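You operate a simulated robot arm through the tools that you are given. There is no shell and no other tool. Be economical: measure what you need, move in short steps, check, and stop when the job is done.

Carry out the task below with a simulated robot arm. There is one attempt and no reset: what you move stays moved.

JOB
Put the bottle on the top of the desk. Put the white rubber block from the top of the colour bench on top of the white carton marked tubs and the yellow rubber block on the blue mat. Take the empty glass beaker on the top of the colour bench and put it away on the top of the wall bench. Put the jar with a purple lid on the booth floor. Put the blue brush from the top of the colour bench on top of the brown carton marked lids and the orange brush on top of the black metal weight. The order is free. Set down upright: bottle, rubber block, empty glass beaker, jar with a purple lid.

The check looks at the end state, three seconds after you hand in, the way a careful person would. Anything else that was tipped, shoved, dropped, spilled or broken makes it a failure. A push-on lid holds only when it is set on centred and level and pressed home; a screw cap is set on level and turned clockwise until tight.

ROBOT AND FRAMES
A 7-joint arm with a two-finger gripper on a trunk, on a base that drives. Base frame: it is fixed to the floor where the robot stands at the start and does not move with it; the origin is under the middle of the robot, x ahead of it, y to its left, z up; the surface under the hand at the start is at about z = 900. Readings come in mm, rad, newtons and seconds.
With the tool pointing down near the work surface it reaches from about 100 to 380 mm from the robot's upright axis, wherever it stands. Its first joint turns from -2.496 to 2.496 rad. Places, roughly: black metal weight (6x6x4 cm) [500, -600, 900]; blue mat (32x20 cm) [-2360, 420, 960]; booth floor (50x25 cm) [140, 1660, 1000]; bottle [500, 0, 1000]; brown carton marked lids [500, -500, 1000]; brush [500, -1000, 1000]; empty glass beaker [250, 750, 1000]; jar with a purple lid [0, 750, 1000]; rubber block [500, 750, 1000]; top of the desk [300, 3100, 900]; top of the wall bench [-7200, 6200, 900]; white carton marked tubs [500, 250, 1000]. Payload 1.47 kg.
The tool frame sits at the grasp point between the pads (the TCP): z along the fingers, y along the line on which they close. The tips reach 16 mm beyond it. The gripper opens to 87 mm. The gripper's body begins 55 mm behind the TCP.
Orientation is that of the tool frame in the base frame, as a unit quaternion [w, x, y, z]. With the fingers straight down and closing along the base's y, the tool's x points along the base's -x, its y along +y and its z along -z.

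CONTROLS
- The arm moves only by the tool play_rows. Its argument "moves" is a list of rows, each a list of 3 entries, a list of its own where there are three numbers: the turn, a rotation vector about the tool's x, y, z in rad, then the shift along the tool's x, y, z in mm, then the finger opening in mm, from 0 to 87. In form: [[[ax, ay, az], [tx, ty, tz], gripper], ...]. A call has 1 to 10 rows; each row is the pose to reach, as a shift and turn from the pose commanded when the call began, along the tool's axes at that moment. Rows are played at 5 a second. More than 50 mm and 0.15 rad between two rows, or a gripper value outside its range, and nothing of the call is played. Where a pose cannot be reached the arm comes as near as it can. A force on the tool above 40 N (or 10 N above the force at the start of the call, whichever is more), or a blocked arm, ends the call early, and 0.2 s more pass. Each finger travels about 45 mm/s and halts on what it meets, pressing with about 28 N; the grip force reading is that of the motor and also rises with nothing between the fingers. The clock runs only during rows and for 0.2 s after the last one: add rows that repeat a pose to give the fingers time. The reply holds the time, the measured pose of the TCP, the force on the tool along the base axes, the opening and the grip force, in the units named above and with some noise, with the torque about the TCP (base axes, N m) and any sound that the robot's microphone picked up.
- Cameras (640 x 400 px; columns grow to the right, rows downward): "scene" is now at [124.6, -4.6, 1697.6]; the picture's right is [-0.06, -1.00, 0.00], its down [-0.93, 0.06, -0.36] and it looks along [0.36, -0.02, -0.93] (base axes); focal length 226 px, centre (320, 200). "wrist" rides on the gripper at [73, 12, -90] in the tool frame; the picture's right is [-0.16, 0.99, 0.00], its down [-0.72, -0.12, -0.68] and it looks along [-0.67, -0.11, 0.73] (tool axes); focal length 247 px, centre (320, 200). There is no depth. A picture from a camera that has moved, and an enlarged one, comes with that camera's place and axes in the base frame and with its lens.
- get_image(camera): a new picture of that camera. The clock stands still meanwhile.
- slide_trunk(by): slides the trunk up (or, below 0, down) by that many mm; the arm and the scene camera ride with it, the base frame stays. It gives what a move gives, with no picture.
- steer(legs): drives the robot by 1 to 6 legs, each [ahead, left, turn to the left] in mm, mm and rad, along the robot's own axes; the way and the turn of a leg run together, so that a leg with both is an arc; at most 1500 mm and 3.142 rad a leg. The arm and the cameras ride along, it lands a little off, and it stops where it bumps. It gives what a move gives.
- pan_tilt(pan, tilt): turns the head with the scene camera to pan (to the left, within 1.501 rad either way) and tilt (down, from -0.506 to 1.204), counted from straight ahead of the robot. It gives what a move gives.
- enlarge(camera, box): a new picture of the part [left, top, right, bottom] of that camera's present view, enlarged. The clock stands still meanwhile.
- sign_off(): hands the job in; it is judged then, once.

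Go step by step. Nothing tells you exact positions but the pictures and the camera data: compare them with the known pose of the tool, close in by small moves and look again before you grip or let go. The budget is 207 turns and 200 pictures, counting those below and the enlarged ones. Unless the task says otherwise, let go and move clear before handing in, and close with one line.

The tools are called after ">>>" by a JSON object that holds its "name" and its "arguments". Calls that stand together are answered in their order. play_rows: Moves the arm, as the interface text tells. Its arguments: {"type":"object","properties":{"moves":{"type":"array","items":{"type":"array"}}},"required":["moves"]} The other tools are called the same way: slide_trunk (by) slides the trunk up or down; steer (legs) drives the base; pan_tilt (pan, tilt) turns the head that bears the scene camera; get_image (camera) takes a picture; enlarge (camera, box) takes an enlarged picture of a part of a camera's view; sign_off () hands the job in.

At the start:

```text
t: 0.0
ee_pos: [428.6, 44.0, 1240.4]
orientation: [-0.001, 0.0, 1.0, 0.0]
contact_force: [0.1, -0.4, 0.9]
torque: [0.0, -0.02, -0.02]
finger_gap: 87.0
gripper_force: 0.0
trunk travel left (down, up): [-1063.0, 177.0]
robot x, y, heading: [-1.9, 1.5, 0.002]
head pan, tilt: [-0.061, 1.201]
```

scene: 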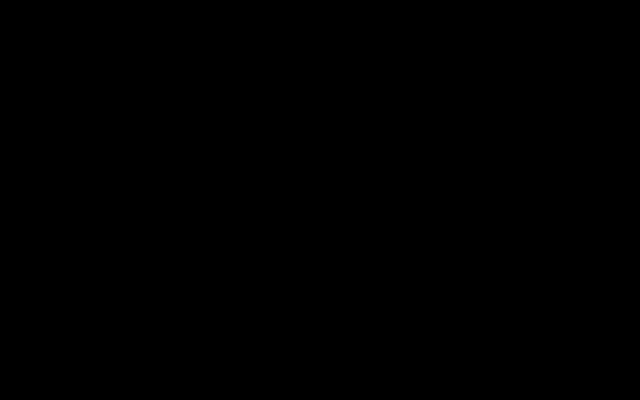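
wrist: 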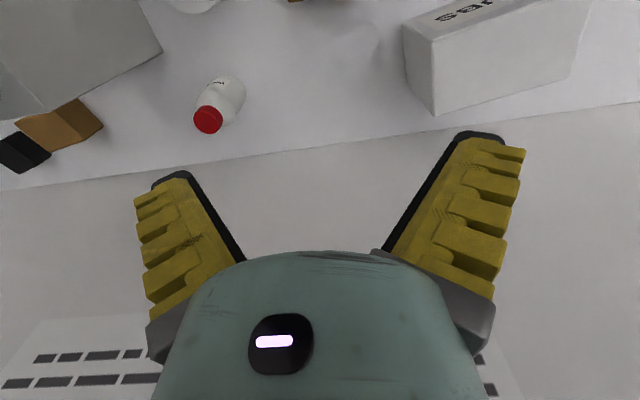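

The scene picture is black, while the wrist view shows a bottle with a red cap, cartons and a bench edge. I'll raise the head to look around first.

>>> {"name": "pan_tilt", "arguments": {"pan": 0, "tilt": 0.7}}

>>> {"name": "get_image", "arguments": {"camera": "scene"}}

```text
t: 0.9
ee_pos: [431.0, 44.6, 1241.1]
orientation: [0.0, 0.001, 1.0, 0.0]
contact_force: [1.1, 0.6, 0.4]
torque: [0.02, 0.0, 0.02]
finger_gap: 87.2
gripper_force: 0.1
trunk travel left (down, up): [-1063.0, 177.0]
robot x, y, heading: [0.2, -1.1, -0.0]
head pan, tilt: [0.0, 0.7]
```

```text
197 pictures are left
camera scene: at [153.7, -1.2, 1733.5], right [0.0, -1.0, 0.0], down [-0.64, 0.0, -0.76], along [0.76, 0.0, -0.64], focal length 226 px, centre (320, 200)
```

scene: 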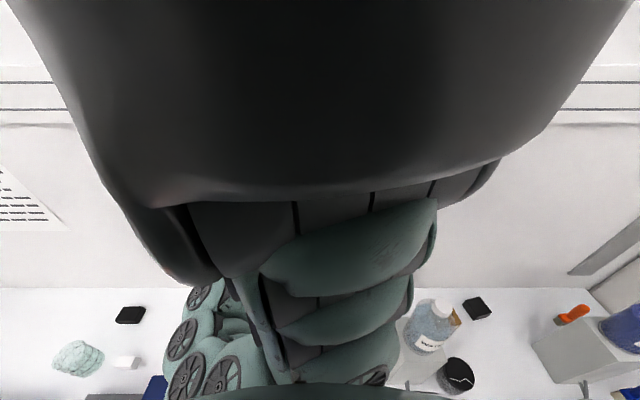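

The arm hides the view straight ahead. I'll pan to both sides to survey.

>>> {"name": "pan_tilt", "arguments": {"pan": 0.9, "tilt": 0.6}}

>>> {"name": "get_image", "arguments": {"camera": "scene"}}

>>> {"name": "pan_tilt", "arguments": {"pan": -0.9, "tilt": 0.6}}

>>> {"name": "get_image", "arguments": {"camera": "scene"}}

>>> {"name": "pan_tilt", "arguments": {"pan": 1.5, "tilt": 0.4}}

>>> {"name": "get_image", "arguments": {"camera": "scene"}}

```text
t: 2.1
ee_pos: [430.2, 43.7, 1240.5]
orientation: [-0.001, 0.0, 1.0, -0.001]
contact_force: [-0.2, 0.1, -0.3]
torque: [0.03, 0.0, 0.02]
finger_gap: 87.0
gripper_force: 0.2
trunk travel left (down, up): [-1063.0, 177.0]
robot x, y, heading: [-2.1, 2.3, 0.004]
head pan, tilt: [0.901, 0.6]
```

```text
196 pictures are left
camera scene: at [150.3, 27.3, 1736.9], right [0.33, -0.94, 0.0], down [-0.58, -0.2, -0.79], along [0.74, 0.26, -0.61], focal length 226 px, centre (320, 200)
```

scene: 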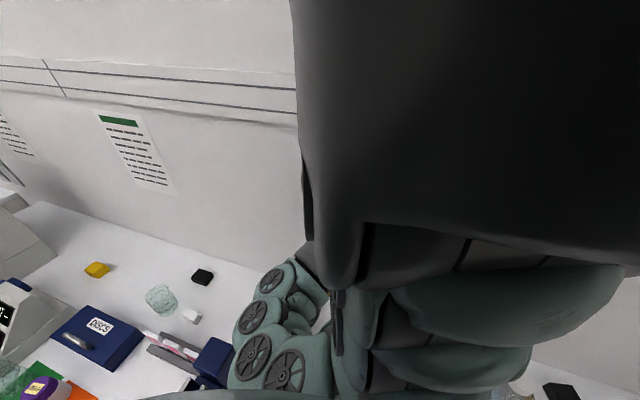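

```text
t: 3.9
ee_pos: [429.7, 44.5, 1241.4]
orientation: [0.0, 0.0, 1.0, 0.001]
contact_force: [-0.6, -0.1, -0.4]
torque: [0.02, -0.04, 0.01]
finger_gap: 86.9
gripper_force: 0.0
trunk travel left (down, up): [-1063.0, 177.0]
robot x, y, heading: [0.4, 3.4, 0.0]
head pan, tilt: [-0.901, 0.6]
```

```text
195 pictures are left
camera scene: at [152.4, -29.9, 1742.2], right [-0.33, -0.95, 0.0], down [-0.53, 0.18, -0.82], along [0.78, -0.27, -0.57], focal length 226 px, centre (320, 200)
```

scene: 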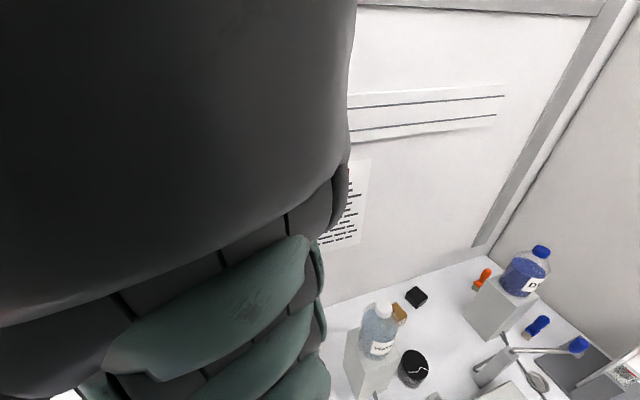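

```text
t: 6.1
ee_pos: [430.6, 44.6, 1241.0]
orientation: [0.001, 0.0, 1.0, -0.001]
contact_force: [-0.4, -0.4, 0.8]
torque: [0.03, 0.07, -0.01]
finger_gap: 86.9
gripper_force: 0.0
trunk travel left (down, up): [-1063.0, 177.0]
robot x, y, heading: [-0.3, 3.5, -0.002]
head pan, tilt: [1.499, 0.4]
```

```text
194 pictures are left
camera scene: at [152.0, 39.5, 1760.0], right [0.44, -0.9, 0.0], down [-0.35, -0.17, -0.92], along [0.83, 0.4, -0.39], focal length 226 px, centre (320, 200)
```

scene: 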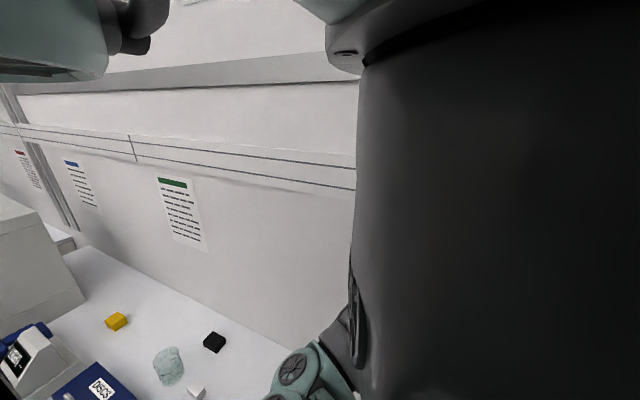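

I can see the bench ahead with yellow/black/white blocks, beaker, mats and cartons. I'll enlarge details: the signs and the left group.

>>> {"name": "enlarge", "arguments": {"camera": "scene", "box": [0, 120, 240, 270]}}

>>> {"name": "enlarge", "arguments": {"camera": "scene", "box": [0, 250, 240, 400]}}

>>> {"name": "enlarge", "arguments": {"camera": "wrist", "box": [0, 0, 640, 200]}}

```text
2.67 times, centred on (120, 195) of scene
camera zoom: at [152.0, 39.5, 1760.0], right [0.44, -0.9, 0.0], down [-0.35, -0.17, -0.92], along [0.83, 0.4, -0.39], focal length 602 px, centre (853, 213)
```

zoom: 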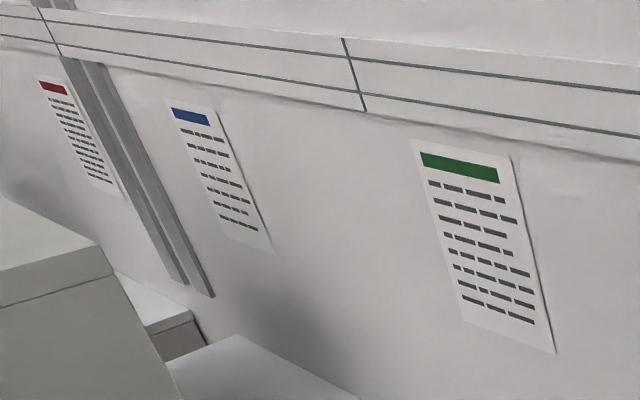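

```text
2.67 times, centred on (120, 325) of scene
camera zoom: at [152.0, 39.5, 1760.0], right [0.44, -0.9, 0.0], down [-0.35, -0.17, -0.92], along [0.83, 0.4, -0.39], focal length 602 px, centre (853, -133)
```

zoom: 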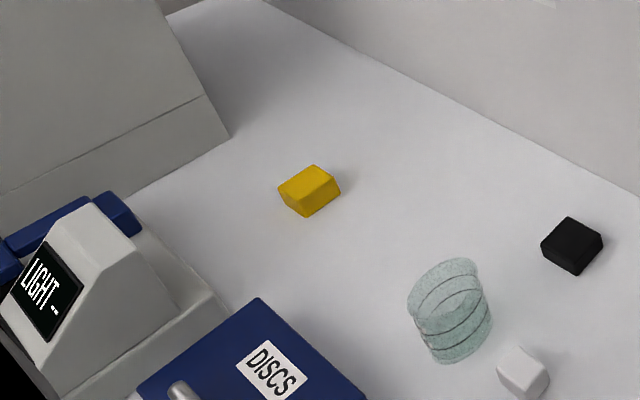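

```text
1.00 times, centred on (320, 100) of wrist (not enlarged: the box is as wide or as high as the picture)
camera zoom: at [356.6, 56.9, 1329.7], right [0.16, 0.99, 0.0], down [0.72, -0.12, 0.68], along [0.67, -0.11, -0.73], focal length 247 px, centre (320, 300)
```

zoom: 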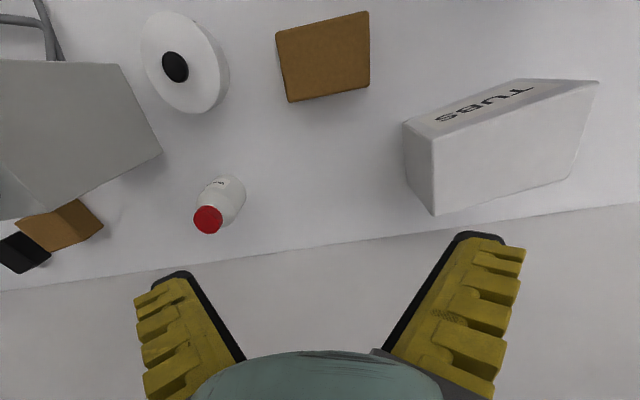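

I want to check whether the head had really finished turning, since the camera axes did not match the pan.

>>> {"name": "get_image", "arguments": {"camera": "scene"}}

>>> {"name": "play_rows", "arguments": {"moves": [[[0, 0, 0], [0, 0, 0], 87], [[0, 0, 0], [0, 0, 0], 87]]}}

>>> {"name": "get_image", "arguments": {"camera": "scene"}}

```text
190 pictures are left
camera scene: at [152.0, 39.5, 1760.0], right [0.44, -0.9, 0.0], down [-0.35, -0.17, -0.92], along [0.83, 0.4, -0.39], focal length 226 px, centre (320, 200)
```

scene: 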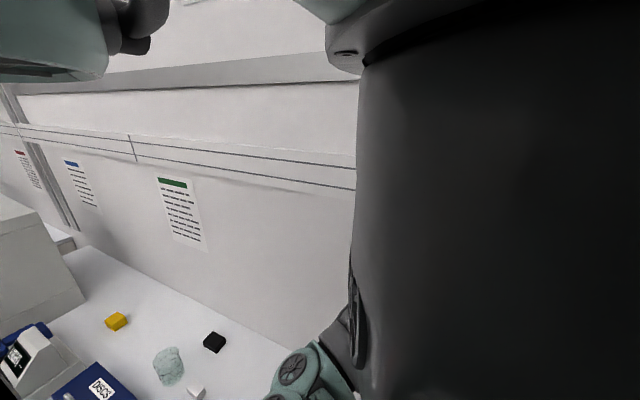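

```text
t: 6.7
ee_pos: [428.8, 44.6, 1241.9]
orientation: [0.0, 0.0, 1.0, 0.0]
contact_force: [-0.2, 0.8, 0.1]
torque: [0.0, -0.03, -0.01]
finger_gap: 87.0
gripper_force: 0.1
trunk travel left (down, up): [-1063.0, 177.0]
robot x, y, heading: [-0.2, 1.1, -0.003]
head pan, tilt: [1.499, 0.4]
```

```text
189 pictures are left
camera scene: at [151.9, 39.6, 1760.2], right [0.44, -0.9, 0.0], down [-0.35, -0.17, -0.92], along [0.83, 0.41, -0.39], focal length 226 px, centre (320, 200)
```

scene: 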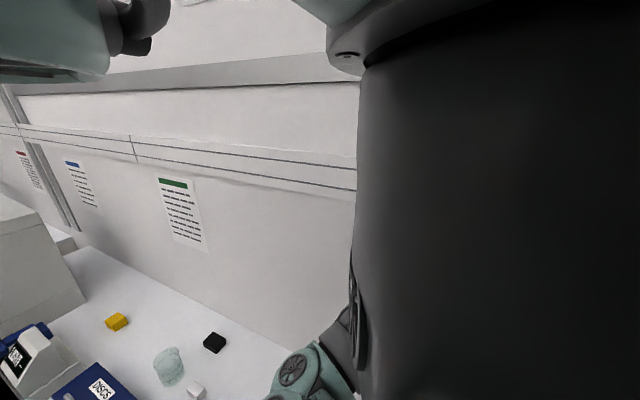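

The head seems to be hindered by the raised arm. I'll back off from the bench a bit and lower the arm so that the view opens up.

>>> {"name": "steer", "arguments": {"legs": [[-500, 0, 0]]}}

>>> {"name": "play_rows", "arguments": {"moves": [[[0, 0, 0], [0, 0, 40], 87], [[0, 0, 0], [0, 0, 80], 87], [[0, 0, 0], [0, 0, 120], 87], [[0, 0, 0], [0, 0, 160], 87], [[0, 0, 0], [0, 0, 200], 87], [[0, 0, 0], [0, 0, 240], 87], [[0, 0, 0], [0, 0, 280], 87]]}}

>>> {"name": "pan_tilt", "arguments": {"pan": 0, "tilt": 0.5}}

>>> {"name": "get_image", "arguments": {"camera": "scene"}}

```text
t: 9.7
ee_pos: [-75.0, 45.5, 1241.1]
orientation: [0.0, -0.002, 1.0, 0.001]
contact_force: [-0.1, 0.1, -0.1]
torque: [0.0, 0.01, 0.0]
finger_gap: 87.0
gripper_force: 0.0
trunk travel left (down, up): [-1063.0, 177.0]
robot x, y, heading: [-505.3, -0.8, 0.006]
head pan, tilt: [1.499, 0.4]
```

```text
t: 11.3
ee_pos: [-82.1, 46.7, 977.5]
orientation: [-0.007, -0.001, 1.0, 0.001]
contact_force: [-4.7, 0.8, -0.9]
torque: [-0.08, -0.34, 0.0]
finger_gap: 86.7
gripper_force: 0.0
out of reach, approached as far as the arm can: row 7
trunk travel left (down, up): [-1063.0, 177.0]
robot x, y, heading: [-505.3, -1.3, 0.005]
head pan, tilt: [1.499, 0.4]
```

```text
t: 12.9
ee_pos: [-67.8, 46.2, 981.9]
orientation: [0.007, 0.0, 1.0, 0.001]
contact_force: [-0.2, 1.0, 0.1]
torque: [0.0, 0.01, -0.03]
finger_gap: 86.7
gripper_force: 0.1
trunk travel left (down, up): [-1063.0, 177.0]
robot x, y, heading: [-507.5, -2.9, 0.001]
head pan, tilt: [0.0, 0.499]
```

```text
188 pictures are left
camera scene: at [-384.6, 74.4, 1756.8], right [0.83, -0.56, 0.0], down [-0.24, -0.35, -0.91], along [0.51, 0.75, -0.42], focal length 226 px, centre (320, 200)
```

scene: 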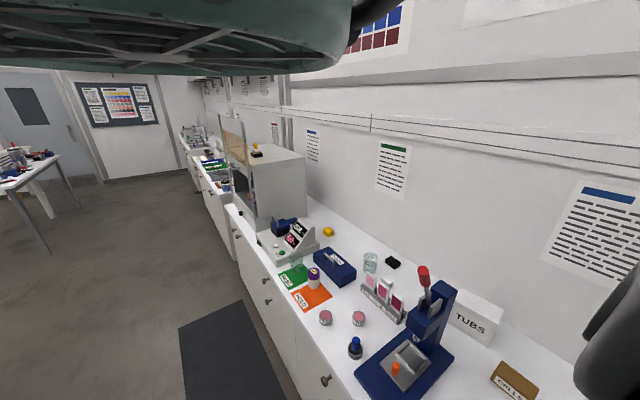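

Now I have a broad view along the bench row. I'll enlarge the main parts and look at the right side.

>>> {"name": "enlarge", "arguments": {"camera": "scene", "box": [220, 200, 460, 350]}}

>>> {"name": "enlarge", "arguments": {"camera": "scene", "box": [0, 60, 320, 260]}}

>>> {"name": "pan_tilt", "arguments": {"pan": -0.6, "tilt": 0.5}}

>>> {"name": "get_image", "arguments": {"camera": "scene"}}

```text
2.67 times, centred on (340, 275) of scene
camera zoom: at [-384.6, 74.4, 1756.8], right [0.83, -0.56, 0.0], down [-0.24, -0.35, -0.91], along [0.51, 0.75, -0.42], focal length 602 px, centre (267, 0)
```

zoom: 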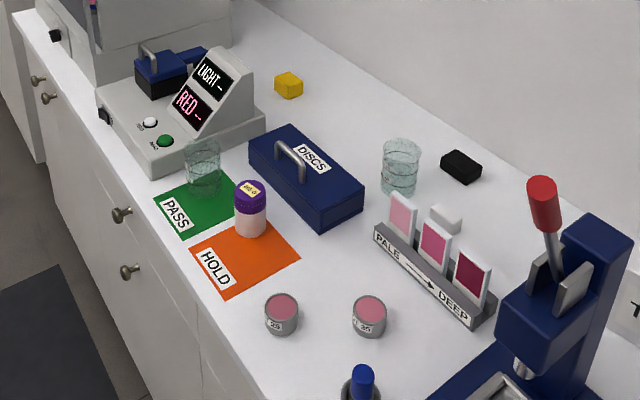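

```text
2.00 times, centred on (160, 160) of scene
camera zoom: at [-384.6, 74.4, 1756.8], right [0.83, -0.56, 0.0], down [-0.24, -0.35, -0.91], along [0.51, 0.75, -0.42], focal length 452 px, centre (640, 280)
```

zoom: 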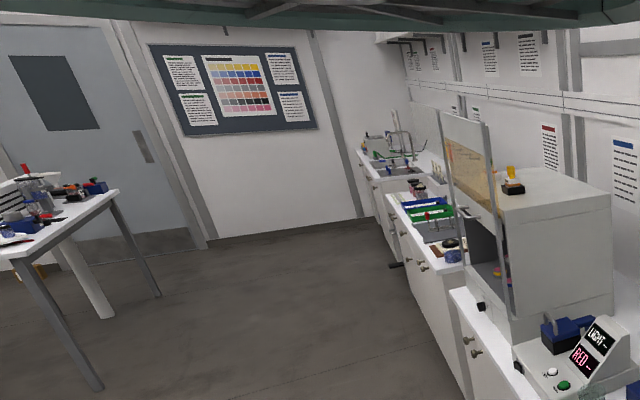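

```text
t: 13.9
ee_pos: [-68.6, 44.8, 981.4]
orientation: [0.006, 0.0, 1.0, 0.0]
contact_force: [0.5, 0.2, -0.1]
torque: [0.03, -0.02, 0.02]
finger_gap: 87.3
gripper_force: 0.1
trunk travel left (down, up): [-1063.0, 177.0]
robot x, y, heading: [-505.7, 2.5, 0.003]
head pan, tilt: [-0.6, 0.499]
```

```text
185 pictures are left
camera scene: at [-384.7, 74.5, 1756.6], right [0.83, -0.56, 0.0], down [-0.24, -0.35, -0.9], along [0.51, 0.75, -0.43], focal length 226 px, centre (320, 200)
```

scene: 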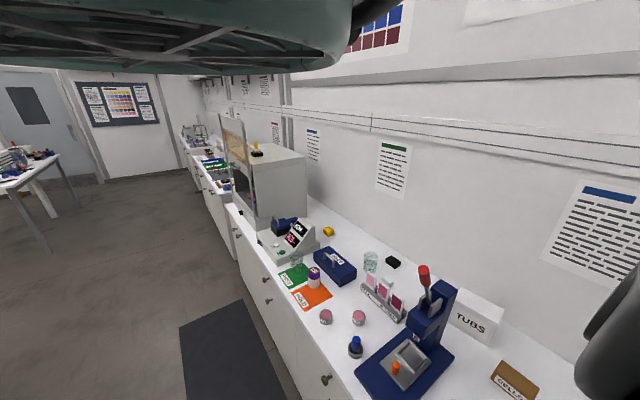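

The head is still held to the left by the arm. I'll turn the base to the right to see the right half of the bench.

>>> {"name": "steer", "arguments": {"legs": [[-300, 0, -0.9]]}}

>>> {"name": "get_image", "arguments": {"camera": "scene"}}

>>> {"name": "steer", "arguments": {"legs": [[0, 0, -0.9]]}}

>>> {"name": "get_image", "arguments": {"camera": "scene"}}

```text
t: 16.6
ee_pos: [-466.3, -179.8, 981.1]
orientation: [0.001, 0.431, 0.902, 0.0]
contact_force: [0.3, 0.8, -1.0]
torque: [0.0, -0.03, -0.02]
finger_gap: 86.9
gripper_force: 0.0
trunk travel left (down, up): [-1063.0, 177.0]
robot x, y, heading: [-773.9, 123.7, -0.89]
head pan, tilt: [-0.6, 0.499]
```

```text
184 pictures are left
camera scene: at [-638.1, 78.3, 1756.0], right [0.08, -1.0, 0.0], down [-0.43, -0.04, -0.9], along [0.9, 0.08, -0.43], focal length 226 px, centre (320, 200)
```

scene: 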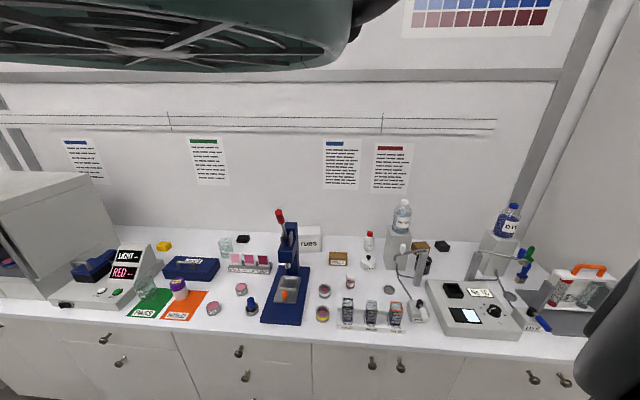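

```text
t: 19.4
ee_pos: [-830.5, -303.4, 979.8]
orientation: [0.0, 0.786, 0.618, 0.001]
contact_force: [0.5, -0.4, 0.4]
torque: [0.02, 0.0, 0.02]
finger_gap: 86.9
gripper_force: 0.1
trunk travel left (down, up): [-1063.0, 177.0]
robot x, y, heading: [-775.3, 124.9, -1.808]
head pan, tilt: [-0.6, 0.499]
```

```text
183 pictures are left
camera scene: at [-728.8, -11.2, 1755.4], right [-0.74, -0.67, 0.0], down [-0.29, 0.33, -0.9], along [0.6, -0.67, -0.44], focal length 226 px, centre (320, 200)
```

scene: 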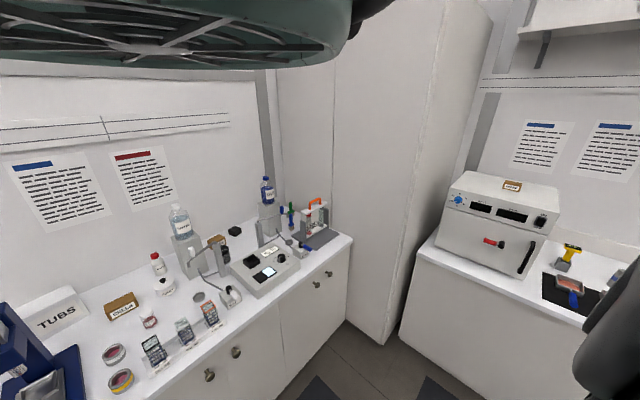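

This is a much better survey. I'll enlarge the right part of the bench and the bench at the far right for labels.

>>> {"name": "enlarge", "arguments": {"camera": "scene", "box": [80, 160, 360, 335]}}

>>> {"name": "enlarge", "arguments": {"camera": "scene", "box": [220, 170, 360, 258]}}

>>> {"name": "enlarge", "arguments": {"camera": "scene", "box": [420, 160, 640, 298]}}

>>> {"name": "steer", "arguments": {"legs": [[0, 0, -0.9]]}}

>>> {"name": "get_image", "arguments": {"camera": "scene"}}

>>> {"name": "steer", "arguments": {"legs": [[0, 0, -1.0]]}}

>>> {"name": "get_image", "arguments": {"camera": "scene"}}

>>> {"name": "steer", "arguments": {"legs": [[0, 0, -1.0]]}}

>>> {"name": "get_image", "arguments": {"camera": "scene"}}

>>> {"name": "steer", "arguments": {"legs": [[0, 0, -0.9]]}}

>>> {"name": "get_image", "arguments": {"camera": "scene"}}

```text
2.29 times, centred on (220, 248) of scene
camera zoom: at [-728.8, -11.2, 1755.4], right [-0.74, -0.67, 0.0], down [-0.29, 0.33, -0.9], along [0.6, -0.67, -0.44], focal length 516 px, centre (549, 91)
```

zoom: 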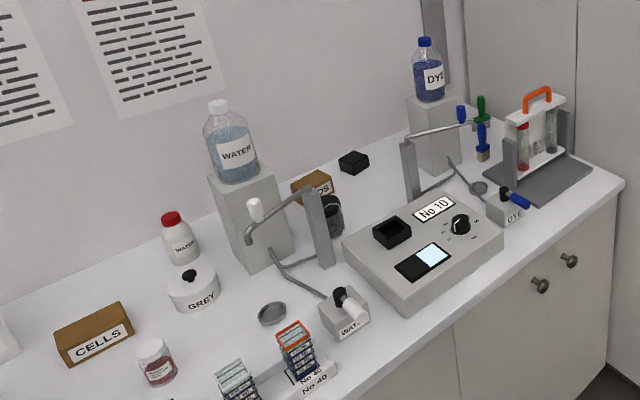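

```text
4.55 times, centred on (290, 214) of scene
camera zoom: at [-728.8, -11.2, 1755.4], right [-0.74, -0.67, 0.0], down [-0.29, 0.33, -0.9], along [0.6, -0.67, -0.44], focal length 1027 px, centre (456, 136)
```

zoom: 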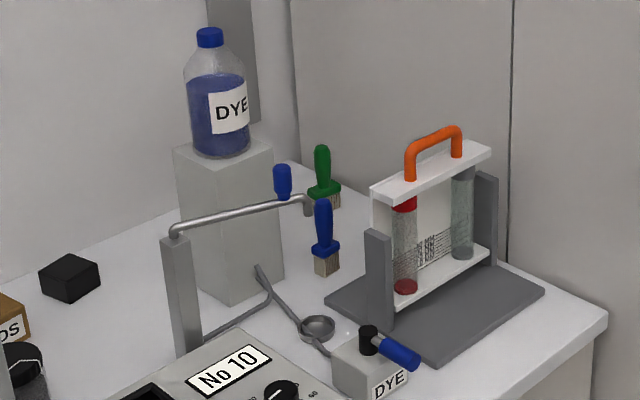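

```text
2.90 times, centred on (530, 229) of scene
camera zoom: at [-728.8, -11.2, 1755.4], right [-0.74, -0.67, 0.0], down [-0.29, 0.33, -0.9], along [0.6, -0.67, -0.44], focal length 655 px, centre (-289, 116)
```

zoom: 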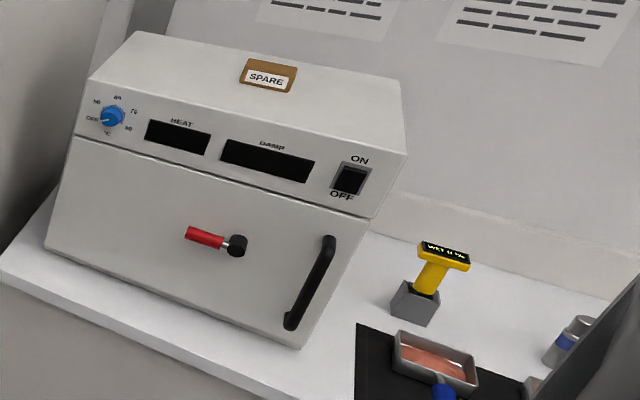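

```text
t: 22.1
ee_pos: [-1150.4, -85.4, 981.0]
orientation: [0.0, 0.98, 0.2, 0.0]
contact_force: [0.0, 0.4, -0.4]
torque: [0.01, 0.01, 0.0]
finger_gap: 87.0
gripper_force: 0.0
trunk travel left (down, up): [-1063.0, 177.0]
robot x, y, heading: [-771.8, 125.0, -2.737]
head pan, tilt: [-0.6, 0.499]
```

```text
179 pictures are left
camera scene: at [-855.7, 7.3, 1754.8], right [-0.98, 0.19, 0.0], down [0.09, 0.44, -0.9], along [-0.17, -0.88, -0.45], focal length 226 px, centre (320, 200)
```

scene: 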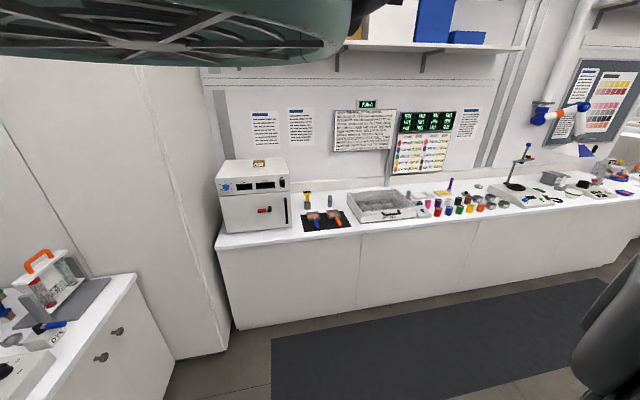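

```text
t: 25.1
ee_pos: [-1156.4, 328.9, 980.1]
orientation: [0.0, 0.956, -0.292, -0.001]
contact_force: [0.1, -0.9, -0.6]
torque: [0.0, 0.01, 0.01]
finger_gap: 86.8
gripper_force: 0.0
trunk travel left (down, up): [-1063.0, 177.0]
robot x, y, heading: [-770.6, 127.1, 2.546]
head pan, tilt: [-0.6, 0.499]
```

```text
178 pictures are left
camera scene: at [-916.9, 129.8, 1754.2], right [-0.37, 0.93, 0.0], down [0.42, 0.17, -0.89], along [-0.83, -0.33, -0.45], focal length 226 px, centre (320, 200)
```

scene: 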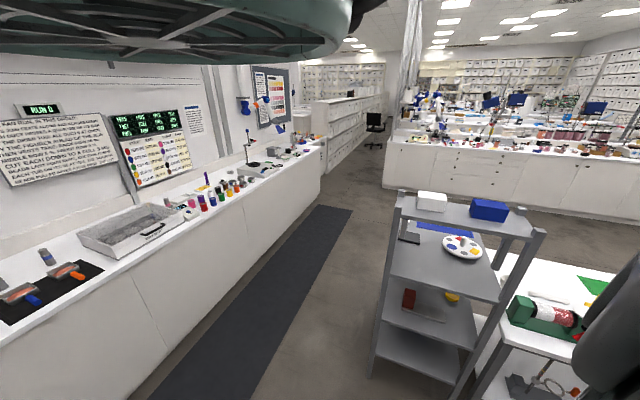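

```text
t: 28.0
ee_pos: [-816.3, 556.1, 979.6]
orientation: [0.0, -0.705, 0.709, 0.0]
contact_force: [-0.4, -0.1, -0.2]
torque: [-0.01, -0.02, 0.0]
finger_gap: 87.0
gripper_force: 0.0
trunk travel left (down, up): [-1063.0, 177.0]
robot x, y, heading: [-775.7, 126.9, 1.568]
head pan, tilt: [-0.6, 0.499]
```

```text
177 pictures are left
camera scene: at [-849.1, 246.7, 1753.9], right [0.56, 0.83, 0.0], down [0.37, -0.26, -0.89], along [-0.74, 0.5, -0.45], focal length 226 px, centre (320, 200)
```

scene: 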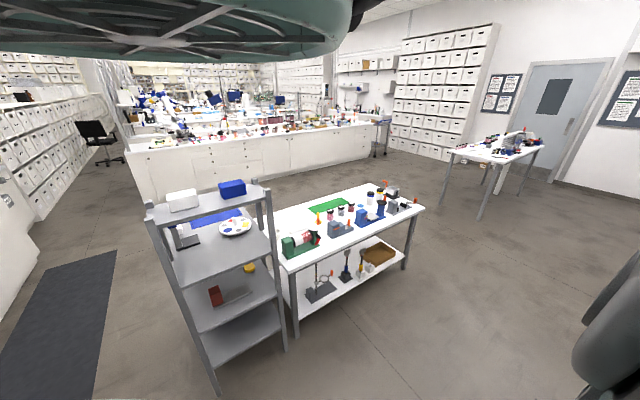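

```text
t: 30.7
ee_pos: [-461.1, 427.2, 980.4]
orientation: [-0.001, -0.327, 0.945, 0.001]
contact_force: [0.2, -0.6, -0.4]
torque: [0.03, 0.01, -0.04]
finger_gap: 87.0
gripper_force: 0.0
trunk travel left (down, up): [-1063.0, 177.0]
robot x, y, heading: [-770.9, 123.7, 0.663]
head pan, tilt: [-0.6, 0.499]
```

```text
176 pictures are left
camera scene: at [-725.0, 259.4, 1753.5], right [1.0, 0.07, 0.0], down [0.03, -0.46, -0.89], along [-0.06, 0.89, -0.46], focal length 226 px, centre (320, 200)
```

scene: 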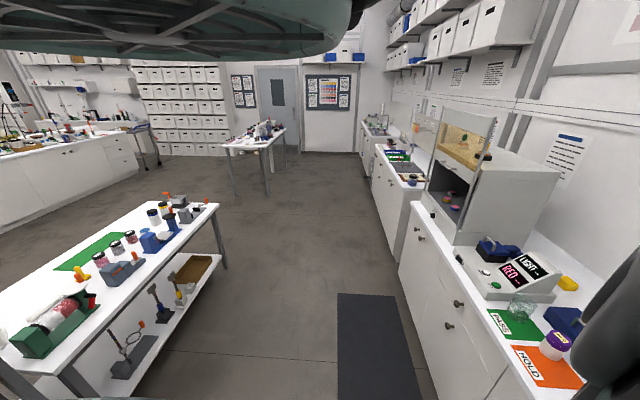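

I now understand the layout: the colour bench in front, the booth to the left, the desk beyond, the rack with the blue mat behind and the wall bench far off. I'll start with the brushes: lift the arm and drive to the right end of the bench.

>>> {"name": "play_rows", "arguments": {"moves": [[[0, 0, 0], [0, 0, -50], 87], [[0, 0, 0], [0, 0, -100], 87], [[0, 0, 0], [0, 0, -150], 87], [[0, 0, 0], [0, 0, -200], 87], [[0, 0, 0], [0, 0, -250], 87], [[0, 0, 0], [0, 0, -300], 87]]}}

>>> {"name": "steer", "arguments": {"legs": [[0, 0, -0.663], [0, -950, 0], [400, 0, 0]]}}

>>> {"name": "get_image", "arguments": {"camera": "wrist"}}

>>> {"name": "get_image", "arguments": {"camera": "scene"}}

```text
t: 32.1
ee_pos: [-451.3, 433.7, 1259.9]
orientation: [0.002, -0.327, 0.945, -0.002]
contact_force: [-3.2, 1.2, -0.8]
torque: [-0.11, -0.26, -0.01]
finger_gap: 87.1
gripper_force: 0.2
out of reach, approached as far as the arm can: row 6
trunk travel left (down, up): [-1063.0, 177.0]
robot x, y, heading: [-771.6, 125.1, 0.663]
head pan, tilt: [-0.6, 0.499]
```

```text
t: 39.9
ee_pos: [-215.1, -798.4, 1260.0]
orientation: [0.0, 0.019, 1.0, 0.001]
contact_force: [0.0, 0.0, 0.7]
torque: [0.0, 0.03, -0.05]
finger_gap: 86.7
gripper_force: 0.2
trunk travel left (down, up): [-1063.0, 177.0]
robot x, y, heading: [-657.4, -826.6, -0.039]
head pan, tilt: [-0.6, 0.499]
stopped in leg 3: the robot was blocked; the commanded pose is now the measured one
```

```text
175 pictures are left
camera wrist: at [-287.2, -782.3, 1348.1], right [0.19, 0.98, 0.0], down [0.72, -0.14, 0.68], along [0.67, -0.13, -0.73], focal length 247 px, centre (320, 200)
```

wrist: 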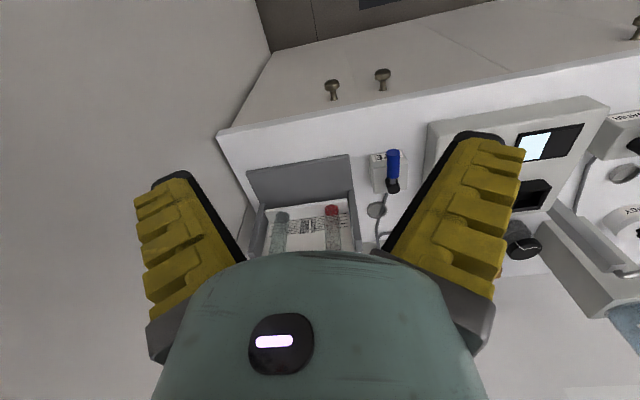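

```text
174 pictures are left
camera scene: at [-536.0, -755.5, 1751.5], right [0.8, -0.59, 0.0], down [-0.28, -0.38, -0.88], along [0.52, 0.71, -0.48], focal length 226 px, centre (320, 200)
```

scene: 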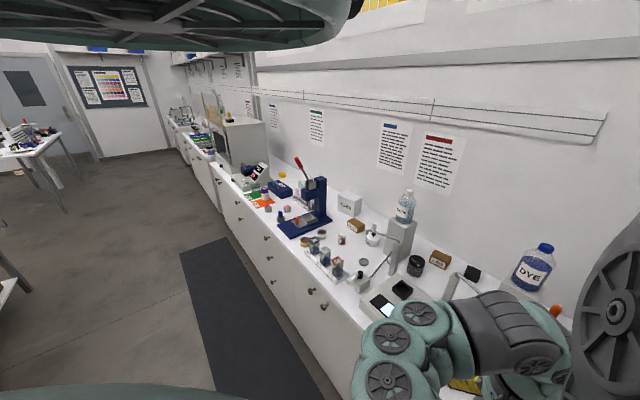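

The base is blocked, probably by the tall cabinet on the right. I'll step left and go ahead.

>>> {"name": "steer", "arguments": {"legs": [[0, 170, 0.039], [550, 0, 0]]}}

>>> {"name": "get_image", "arguments": {"camera": "wrist"}}

>>> {"name": "get_image", "arguments": {"camera": "scene"}}

```text
t: 42.2
ee_pos: [-145.4, -608.4, 1258.8]
orientation: [-0.001, 0.003, 1.0, 0.002]
contact_force: [0.4, 0.2, -0.2]
torque: [0.0, 0.0, 0.0]
finger_gap: 87.1
gripper_force: 0.0
trunk travel left (down, up): [-1063.0, 177.0]
robot x, y, heading: [-588.1, -652.5, -0.004]
head pan, tilt: [-0.6, 0.499]
stopped in leg 2: the robot was blocked; the commanded pose is now the measured one
```

```text
173 pictures are left
camera wrist: at [-218.5, -596.0, 1348.1], right [0.16, 0.99, 0.0], down [0.72, -0.12, 0.68], along [0.67, -0.11, -0.73], focal length 247 px, centre (320, 200)
```

wrist: 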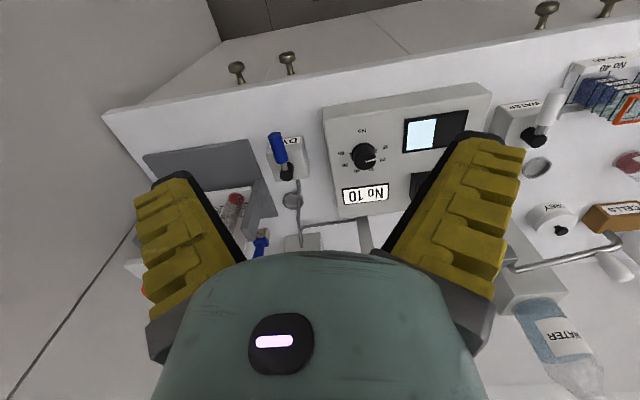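

```text
172 pictures are left
camera scene: at [-467.8, -577.1, 1751.4], right [0.82, -0.57, 0.0], down [-0.27, -0.39, -0.88], along [0.5, 0.72, -0.48], focal length 226 px, centre (320, 200)
```

scene: 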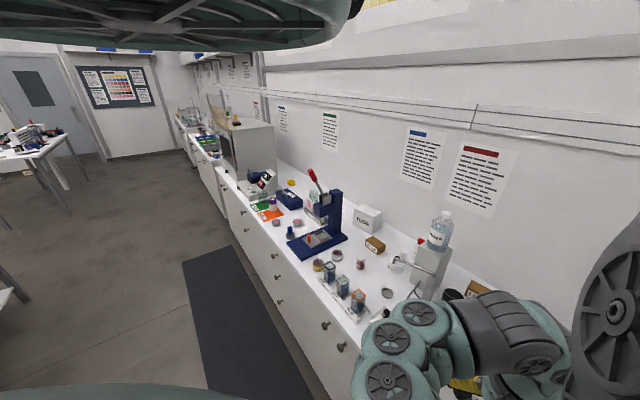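

Blocked again at about 500 mm from the bench front. To learn what stops it, I'll try again at y = 0, where the robot stood at the start.

>>> {"name": "steer", "arguments": {"legs": [[0, 650, 0], [580, 0, 0]]}}

>>> {"name": "pan_tilt", "arguments": {"pan": 0.6, "tilt": 1.2}}

>>> {"name": "get_image", "arguments": {"camera": "scene"}}

```text
t: 48.7
ee_pos: [429.9, 58.7, 1259.3]
orientation: [-0.001, -0.008, 1.0, 0.003]
contact_force: [0.6, -0.7, -1.0]
torque: [-0.02, 0.0, 0.01]
finger_gap: 87.0
gripper_force: 0.1
trunk travel left (down, up): [-1063.0, 177.0]
robot x, y, heading: [-13.2, 7.7, 0.013]
head pan, tilt: [-0.6, 0.499]
```

```text
t: 50.1
ee_pos: [430.9, 58.9, 1259.2]
orientation: [-0.001, -0.008, 1.0, 0.001]
contact_force: [-0.5, 0.4, 0.0]
torque: [-0.01, -0.05, -0.01]
finger_gap: 86.8
gripper_force: 0.0
trunk travel left (down, up): [-1063.0, 177.0]
robot x, y, heading: [-14.0, 4.4, 0.013]
head pan, tilt: [0.6, 1.201]
```

```text
171 pictures are left
camera scene: at [90.7, 58.1, 1702.1], right [0.83, -0.56, 0.0], down [-0.51, -0.75, -0.43], along [0.24, 0.36, -0.9], focal length 226 px, centre (320, 200)
```

scene: 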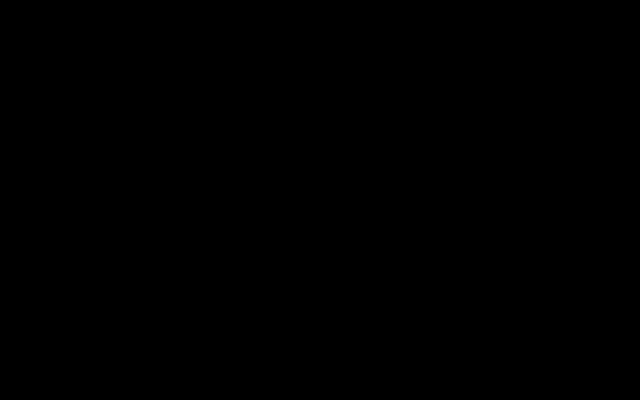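

At y = 0 it gets in. I'll raise the trunk for clearance over the bottles and sidestep right to see how far the base can go along the bench.

>>> {"name": "slide_trunk", "arguments": {"by": 150}}

>>> {"name": "steer", "arguments": {"legs": [[0, -550, 0]]}}

>>> {"name": "get_image", "arguments": {"camera": "wrist"}}

```text
t: 51.9
ee_pos: [430.3, 58.9, 1409.7]
orientation: [-0.001, -0.009, 1.0, 0.002]
contact_force: [-0.4, 0.4, -0.9]
torque: [0.02, 0.02, -0.03]
finger_gap: 87.0
gripper_force: 0.1
trunk travel left (down, up): [-1213.0, 27.0]
robot x, y, heading: [-10.5, 9.0, 0.012]
head pan, tilt: [0.6, 1.201]
```

```text
t: 55.1
ee_pos: [435.0, -511.6, 1409.1]
orientation: [0.0, -0.002, 1.0, 0.002]
contact_force: [-0.1, -0.1, 0.1]
torque: [0.03, 0.0, -0.02]
finger_gap: 87.1
gripper_force: 0.0
trunk travel left (down, up): [-1213.0, 27.0]
robot x, y, heading: [-8.8, -554.9, -0.0]
head pan, tilt: [0.6, 1.201]
```

```text
170 pictures are left
camera wrist: at [361.6, -499.9, 1498.1], right [0.15, 0.99, 0.0], down [0.72, -0.12, 0.68], along [0.67, -0.1, -0.73], focal length 247 px, centre (320, 200)
```

wrist: 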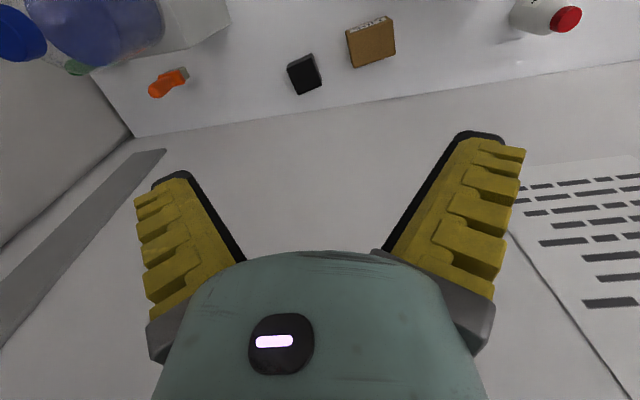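

From here I see the orange brush at about (493,-866), the weight at (521,-555) and the lids carton at (484,-410). I'll sidestep further right, high above everything.

>>> {"name": "steer", "arguments": {"legs": [[0, -220, 0]]}}

>>> {"name": "get_image", "arguments": {"camera": "wrist"}}

>>> {"name": "pan_tilt", "arguments": {"pan": -0.9, "tilt": 0.9}}

>>> {"name": "get_image", "arguments": {"camera": "scene"}}

```text
t: 56.4
ee_pos: [434.2, -586.5, 1409.7]
orientation: [-0.002, -0.003, 1.0, 0.002]
contact_force: [-0.2, 0.5, -0.1]
torque: [0.0, 0.03, -0.03]
finger_gap: 86.9
gripper_force: 0.1
trunk travel left (down, up): [-1213.0, 27.0]
robot x, y, heading: [-10.1, -630.0, -0.001]
head pan, tilt: [0.6, 1.201]
stopped in leg 1: the robot was blocked; the commanded pose is now the measured one
```

```text
169 pictures are left
camera wrist: at [360.7, -575.2, 1498.2], right [0.15, 0.99, 0.0], down [0.73, -0.11, 0.68], along [0.67, -0.1, -0.73], focal length 247 px, centre (320, 200)
```

wrist: 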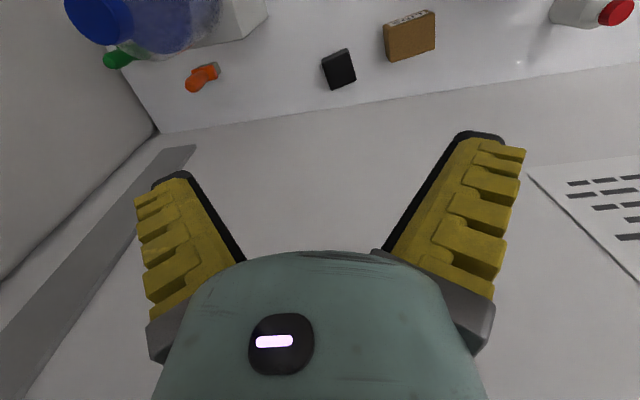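

```text
t: 58.0
ee_pos: [434.7, -586.7, 1409.7]
orientation: [-0.001, -0.002, 1.0, 0.002]
contact_force: [-0.6, -0.3, 0.3]
torque: [0.0, 0.02, -0.01]
finger_gap: 86.8
gripper_force: 0.0
trunk travel left (down, up): [-1213.0, 27.0]
robot x, y, heading: [-10.9, -631.1, -0.003]
head pan, tilt: [-0.901, 0.901]
```

```text
168 pictures are left
camera scene: at [94.8, -585.3, 1850.7], right [0.81, -0.58, 0.0], down [-0.53, -0.74, -0.41], along [0.24, 0.33, -0.91], focal length 226 px, centre (320, 200)
```

scene: 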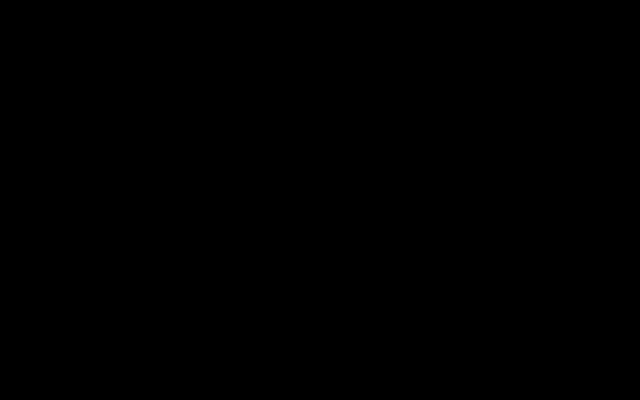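

The right limit here is y ≈ -630. I'll try moving ahead in small steps, watching for bumps.

>>> {"name": "steer", "arguments": {"legs": [[120, 0, 0]]}}

>>> {"name": "pan_tilt", "arguments": {"pan": 0.9, "tilt": 0.3}}

>>> {"name": "get_image", "arguments": {"camera": "scene"}}

>>> {"name": "get_image", "arguments": {"camera": "wrist"}}

```text
t: 59.2
ee_pos: [552.4, -585.9, 1409.2]
orientation: [-0.001, -0.004, 1.0, 0.001]
contact_force: [-0.2, -0.3, 0.5]
torque: [-0.02, -0.02, -0.01]
finger_gap: 87.2
gripper_force: 0.0
trunk travel left (down, up): [-1213.0, 27.0]
robot x, y, heading: [106.6, -632.9, 0.004]
head pan, tilt: [-0.901, 0.901]
```

```text
t: 61.0
ee_pos: [550.9, -584.8, 1408.8]
orientation: [-0.002, -0.004, 1.0, 0.002]
contact_force: [-0.8, 0.3, -0.7]
torque: [0.02, 0.01, 0.0]
finger_gap: 86.7
gripper_force: 0.1
trunk travel left (down, up): [-1213.0, 27.0]
robot x, y, heading: [108.4, -633.1, 0.003]
head pan, tilt: [0.901, 0.3]
```

```text
167 pictures are left
camera scene: at [228.4, -556.8, 1908.4], right [0.83, -0.56, 0.0], down [-0.23, -0.34, -0.91], along [0.51, 0.76, -0.41], focal length 226 px, centre (320, 200)
```

scene: 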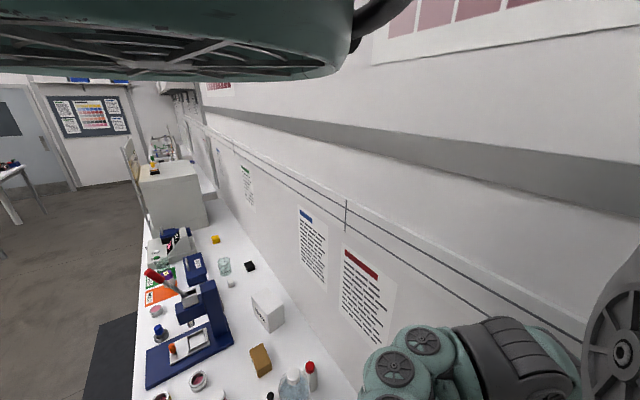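

```text
166 pictures are left
camera wrist: at [477.4, -573.9, 1498.1], right [0.15, 0.99, 0.0], down [0.73, -0.11, 0.68], along [0.67, -0.1, -0.73], focal length 247 px, centre (320, 200)
```

wrist: 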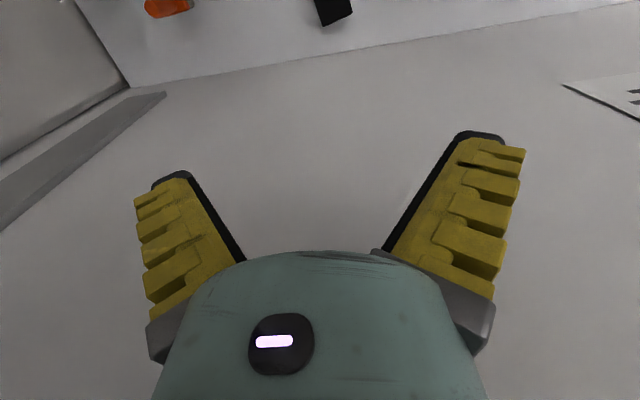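

x = 108 is allowed. To get the axis nearer the brushes I'll retract the arm and turn the robot to face right.

>>> {"name": "play_rows", "arguments": {"moves": [[[0, 0, 0], [50, 0, 0], 87], [[0, 0, 0], [100, 0, 0], 87], [[0, 0, 0], [150, 0, 0], 87], [[0, 0, 0], [200, 0, 0], 87]]}}

>>> {"name": "steer", "arguments": {"legs": [[0, 0, -0.7]]}}

>>> {"name": "get_image", "arguments": {"camera": "wrist"}}

>>> {"name": "get_image", "arguments": {"camera": "scene"}}

```text
t: 62.0
ee_pos: [501.9, -512.0, 1360.7]
orientation: [0.067, 0.197, 0.973, 0.097]
contact_force: [0.6, -0.2, 0.5]
torque: [0.01, 0.02, 0.0]
finger_gap: 87.1
gripper_force: 0.1
out of reach, approached as far as the arm can: row 1, 2, 3, 4
trunk travel left (down, up): [-1213.0, 27.0]
robot x, y, heading: [107.7, -634.3, 0.005]
head pan, tilt: [0.901, 0.3]
stopped in row 4: the arm was blocked; the commanded pose is now the measured one
```

```text
t: 64.4
ee_pos: [488.9, -769.4, 1360.9]
orientation: [0.097, 0.518, 0.847, 0.069]
contact_force: [0.3, -0.1, -0.6]
torque: [-0.02, 0.02, 0.03]
finger_gap: 87.1
gripper_force: 0.2
trunk travel left (down, up): [-1213.0, 27.0]
robot x, y, heading: [109.0, -610.5, -0.693]
head pan, tilt: [0.901, 0.3]
stopped in leg 1: the robot was blocked; the commanded pose is now the measured one
```

```text
165 pictures are left
camera wrist: at [444.4, -700.4, 1443.4], right [0.92, 0.31, 0.23], down [0.06, -0.71, 0.7], along [0.38, -0.64, -0.67], focal length 247 px, centre (320, 200)
```

wrist: 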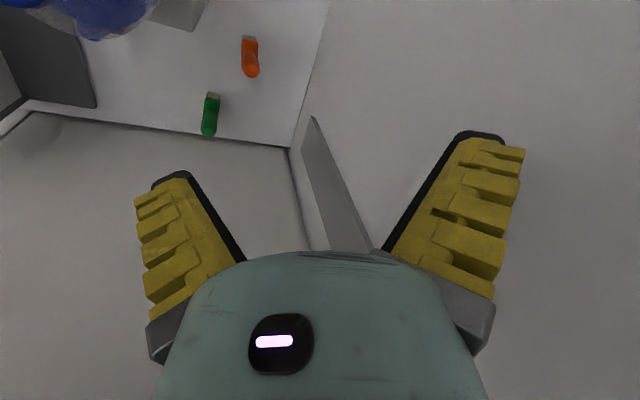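

```text
164 pictures are left
camera scene: at [250.9, -631.5, 1919.9], right [0.27, -0.96, 0.0], down [-0.29, -0.08, -0.95], along [0.92, 0.26, -0.3], focal length 226 px, centre (320, 200)
```

scene: 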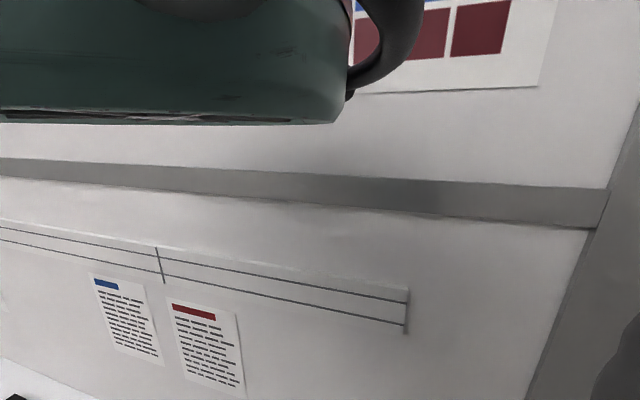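

The orange and green brushes are in view, with the arm slightly tilted. I'll straighten the tool and look for the blue brush.

>>> {"name": "play_rows", "arguments": {"moves": [[[0.11, 0.047, 0], [0, 0, 20], 87], [[0.219, 0.093, 0], [0, 0, 40], 87], [[0.219, 0.093, 0], [0, 0, 40], 87]]}}

>>> {"name": "get_image", "arguments": {"camera": "wrist"}}

>>> {"name": "pan_tilt", "arguments": {"pan": -0.9, "tilt": 0.9}}

>>> {"name": "get_image", "arguments": {"camera": "scene"}}

```text
t: 65.2
ee_pos: [499.1, -771.6, 1321.6]
orientation: [0.0, 0.522, 0.853, 0.0]
contact_force: [-0.5, -0.7, -0.4]
torque: [-0.02, 0.0, -0.03]
finger_gap: 87.1
gripper_force: 0.1
trunk travel left (down, up): [-1213.0, 27.0]
robot x, y, heading: [110.0, -613.5, -0.69]
head pan, tilt: [0.901, 0.3]
```

```text
163 pictures are left
camera wrist: at [474.7, -699.7, 1409.4], right [0.95, 0.31, 0.0], down [0.23, -0.7, 0.68], along [0.21, -0.65, -0.73], focal length 247 px, centre (320, 200)
```

wrist: 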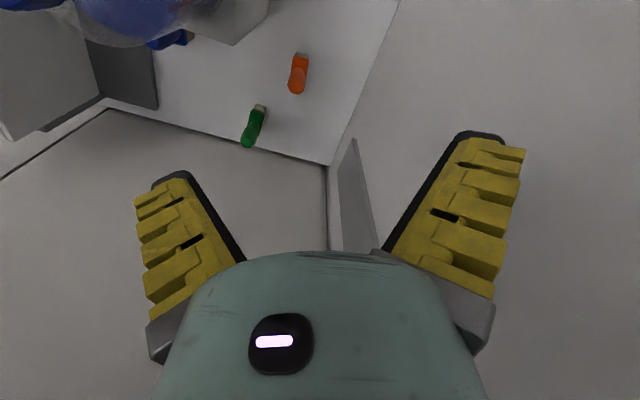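

```text
t: 67.0
ee_pos: [498.3, -770.0, 1321.7]
orientation: [0.0, 0.522, 0.853, 0.0]
contact_force: [-1.1, -1.1, 0.2]
torque: [-0.02, -0.02, 0.01]
finger_gap: 87.3
gripper_force: 0.0
trunk travel left (down, up): [-1213.0, 27.0]
robot x, y, heading: [109.7, -611.5, -0.688]
head pan, tilt: [-0.901, 0.901]
```

```text
162 pictures are left
camera scene: at [237.4, -634.6, 1873.6], right [0.28, -0.96, 0.0], down [-0.7, -0.21, -0.68], along [0.65, 0.19, -0.73], focal length 226 px, centre (320, 200)
```

scene: 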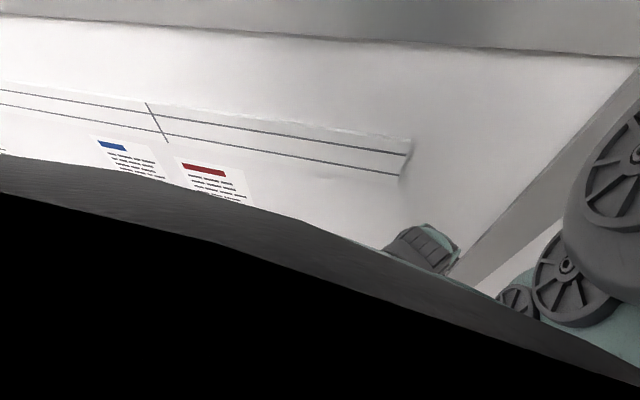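

Orange brush centre ≈ (480,-850), lying roughly along y; blue ≈ (270,-865). I'll turn the wrist to match, draw in, then drive diagonally closer, all above bottle height.

>>> {"name": "play_rows", "arguments": {"moves": [[[0, 0, 0.12], [0, -22, 0], 87], [[0, 0, 0.24], [1, -45, 0], 87], [[0, 0, 0.36], [1.5, -66, 0], 87], [[0, 0, 0.36], [1.5, -66, 0], 87]]}}

>>> {"name": "get_image", "arguments": {"camera": "wrist"}}

```text
t: 68.0
ee_pos: [438.6, -800.0, 1320.8]
orientation: [0.002, 0.666, 0.746, 0.001]
contact_force: [0.4, 0.4, 0.4]
torque: [-0.06, -0.01, -0.01]
finger_gap: 86.8
gripper_force: 0.1
trunk travel left (down, up): [-1213.0, 27.0]
robot x, y, heading: [106.2, -614.2, -0.691]
head pan, tilt: [-0.901, 0.901]
```

```text
161 pictures are left
camera wrist: at [442.3, -724.7, 1409.8], right [1.0, -0.05, 0.0], down [-0.04, -0.73, 0.68], along [-0.03, -0.68, -0.73], focal length 247 px, centre (320, 200)
```

wrist: 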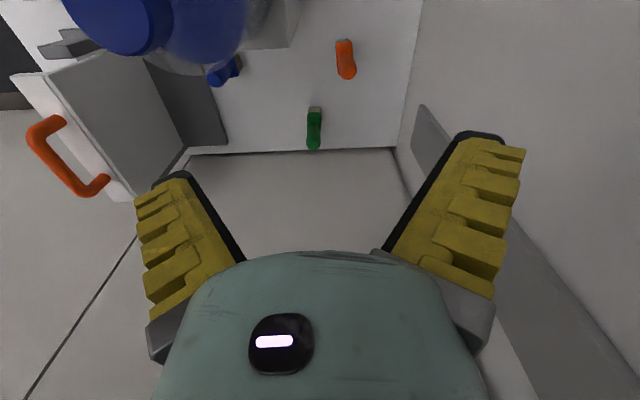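

Now drive 80 mm ahead along the present heading and look again.

>>> {"name": "steer", "arguments": {"legs": [[80, 0, 0]]}}

>>> {"name": "get_image", "arguments": {"camera": "wrist"}}

```text
t: 68.7
ee_pos: [441.4, -801.8, 1321.4]
orientation: [0.002, 0.668, 0.744, -0.001]
contact_force: [0.5, 0.4, 0.1]
torque: [0.05, 0.05, 0.01]
finger_gap: 87.1
gripper_force: 0.0
trunk travel left (down, up): [-1213.0, 27.0]
robot x, y, heading: [109.9, -611.7, -0.692]
head pan, tilt: [-0.901, 0.901]
stopped in leg 1: the robot was blocked; the commanded pose is now the measured one
```

```text
160 pictures are left
camera wrist: at [444.3, -726.9, 1410.0], right [1.0, -0.05, 0.0], down [-0.04, -0.73, 0.68], along [-0.03, -0.68, -0.73], focal length 247 px, centre (320, 200)
```

wrist: 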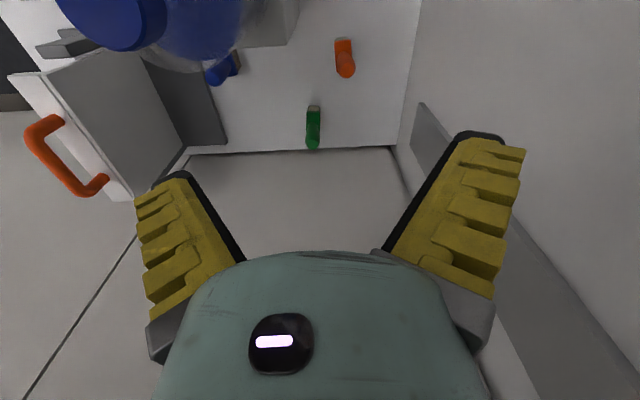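

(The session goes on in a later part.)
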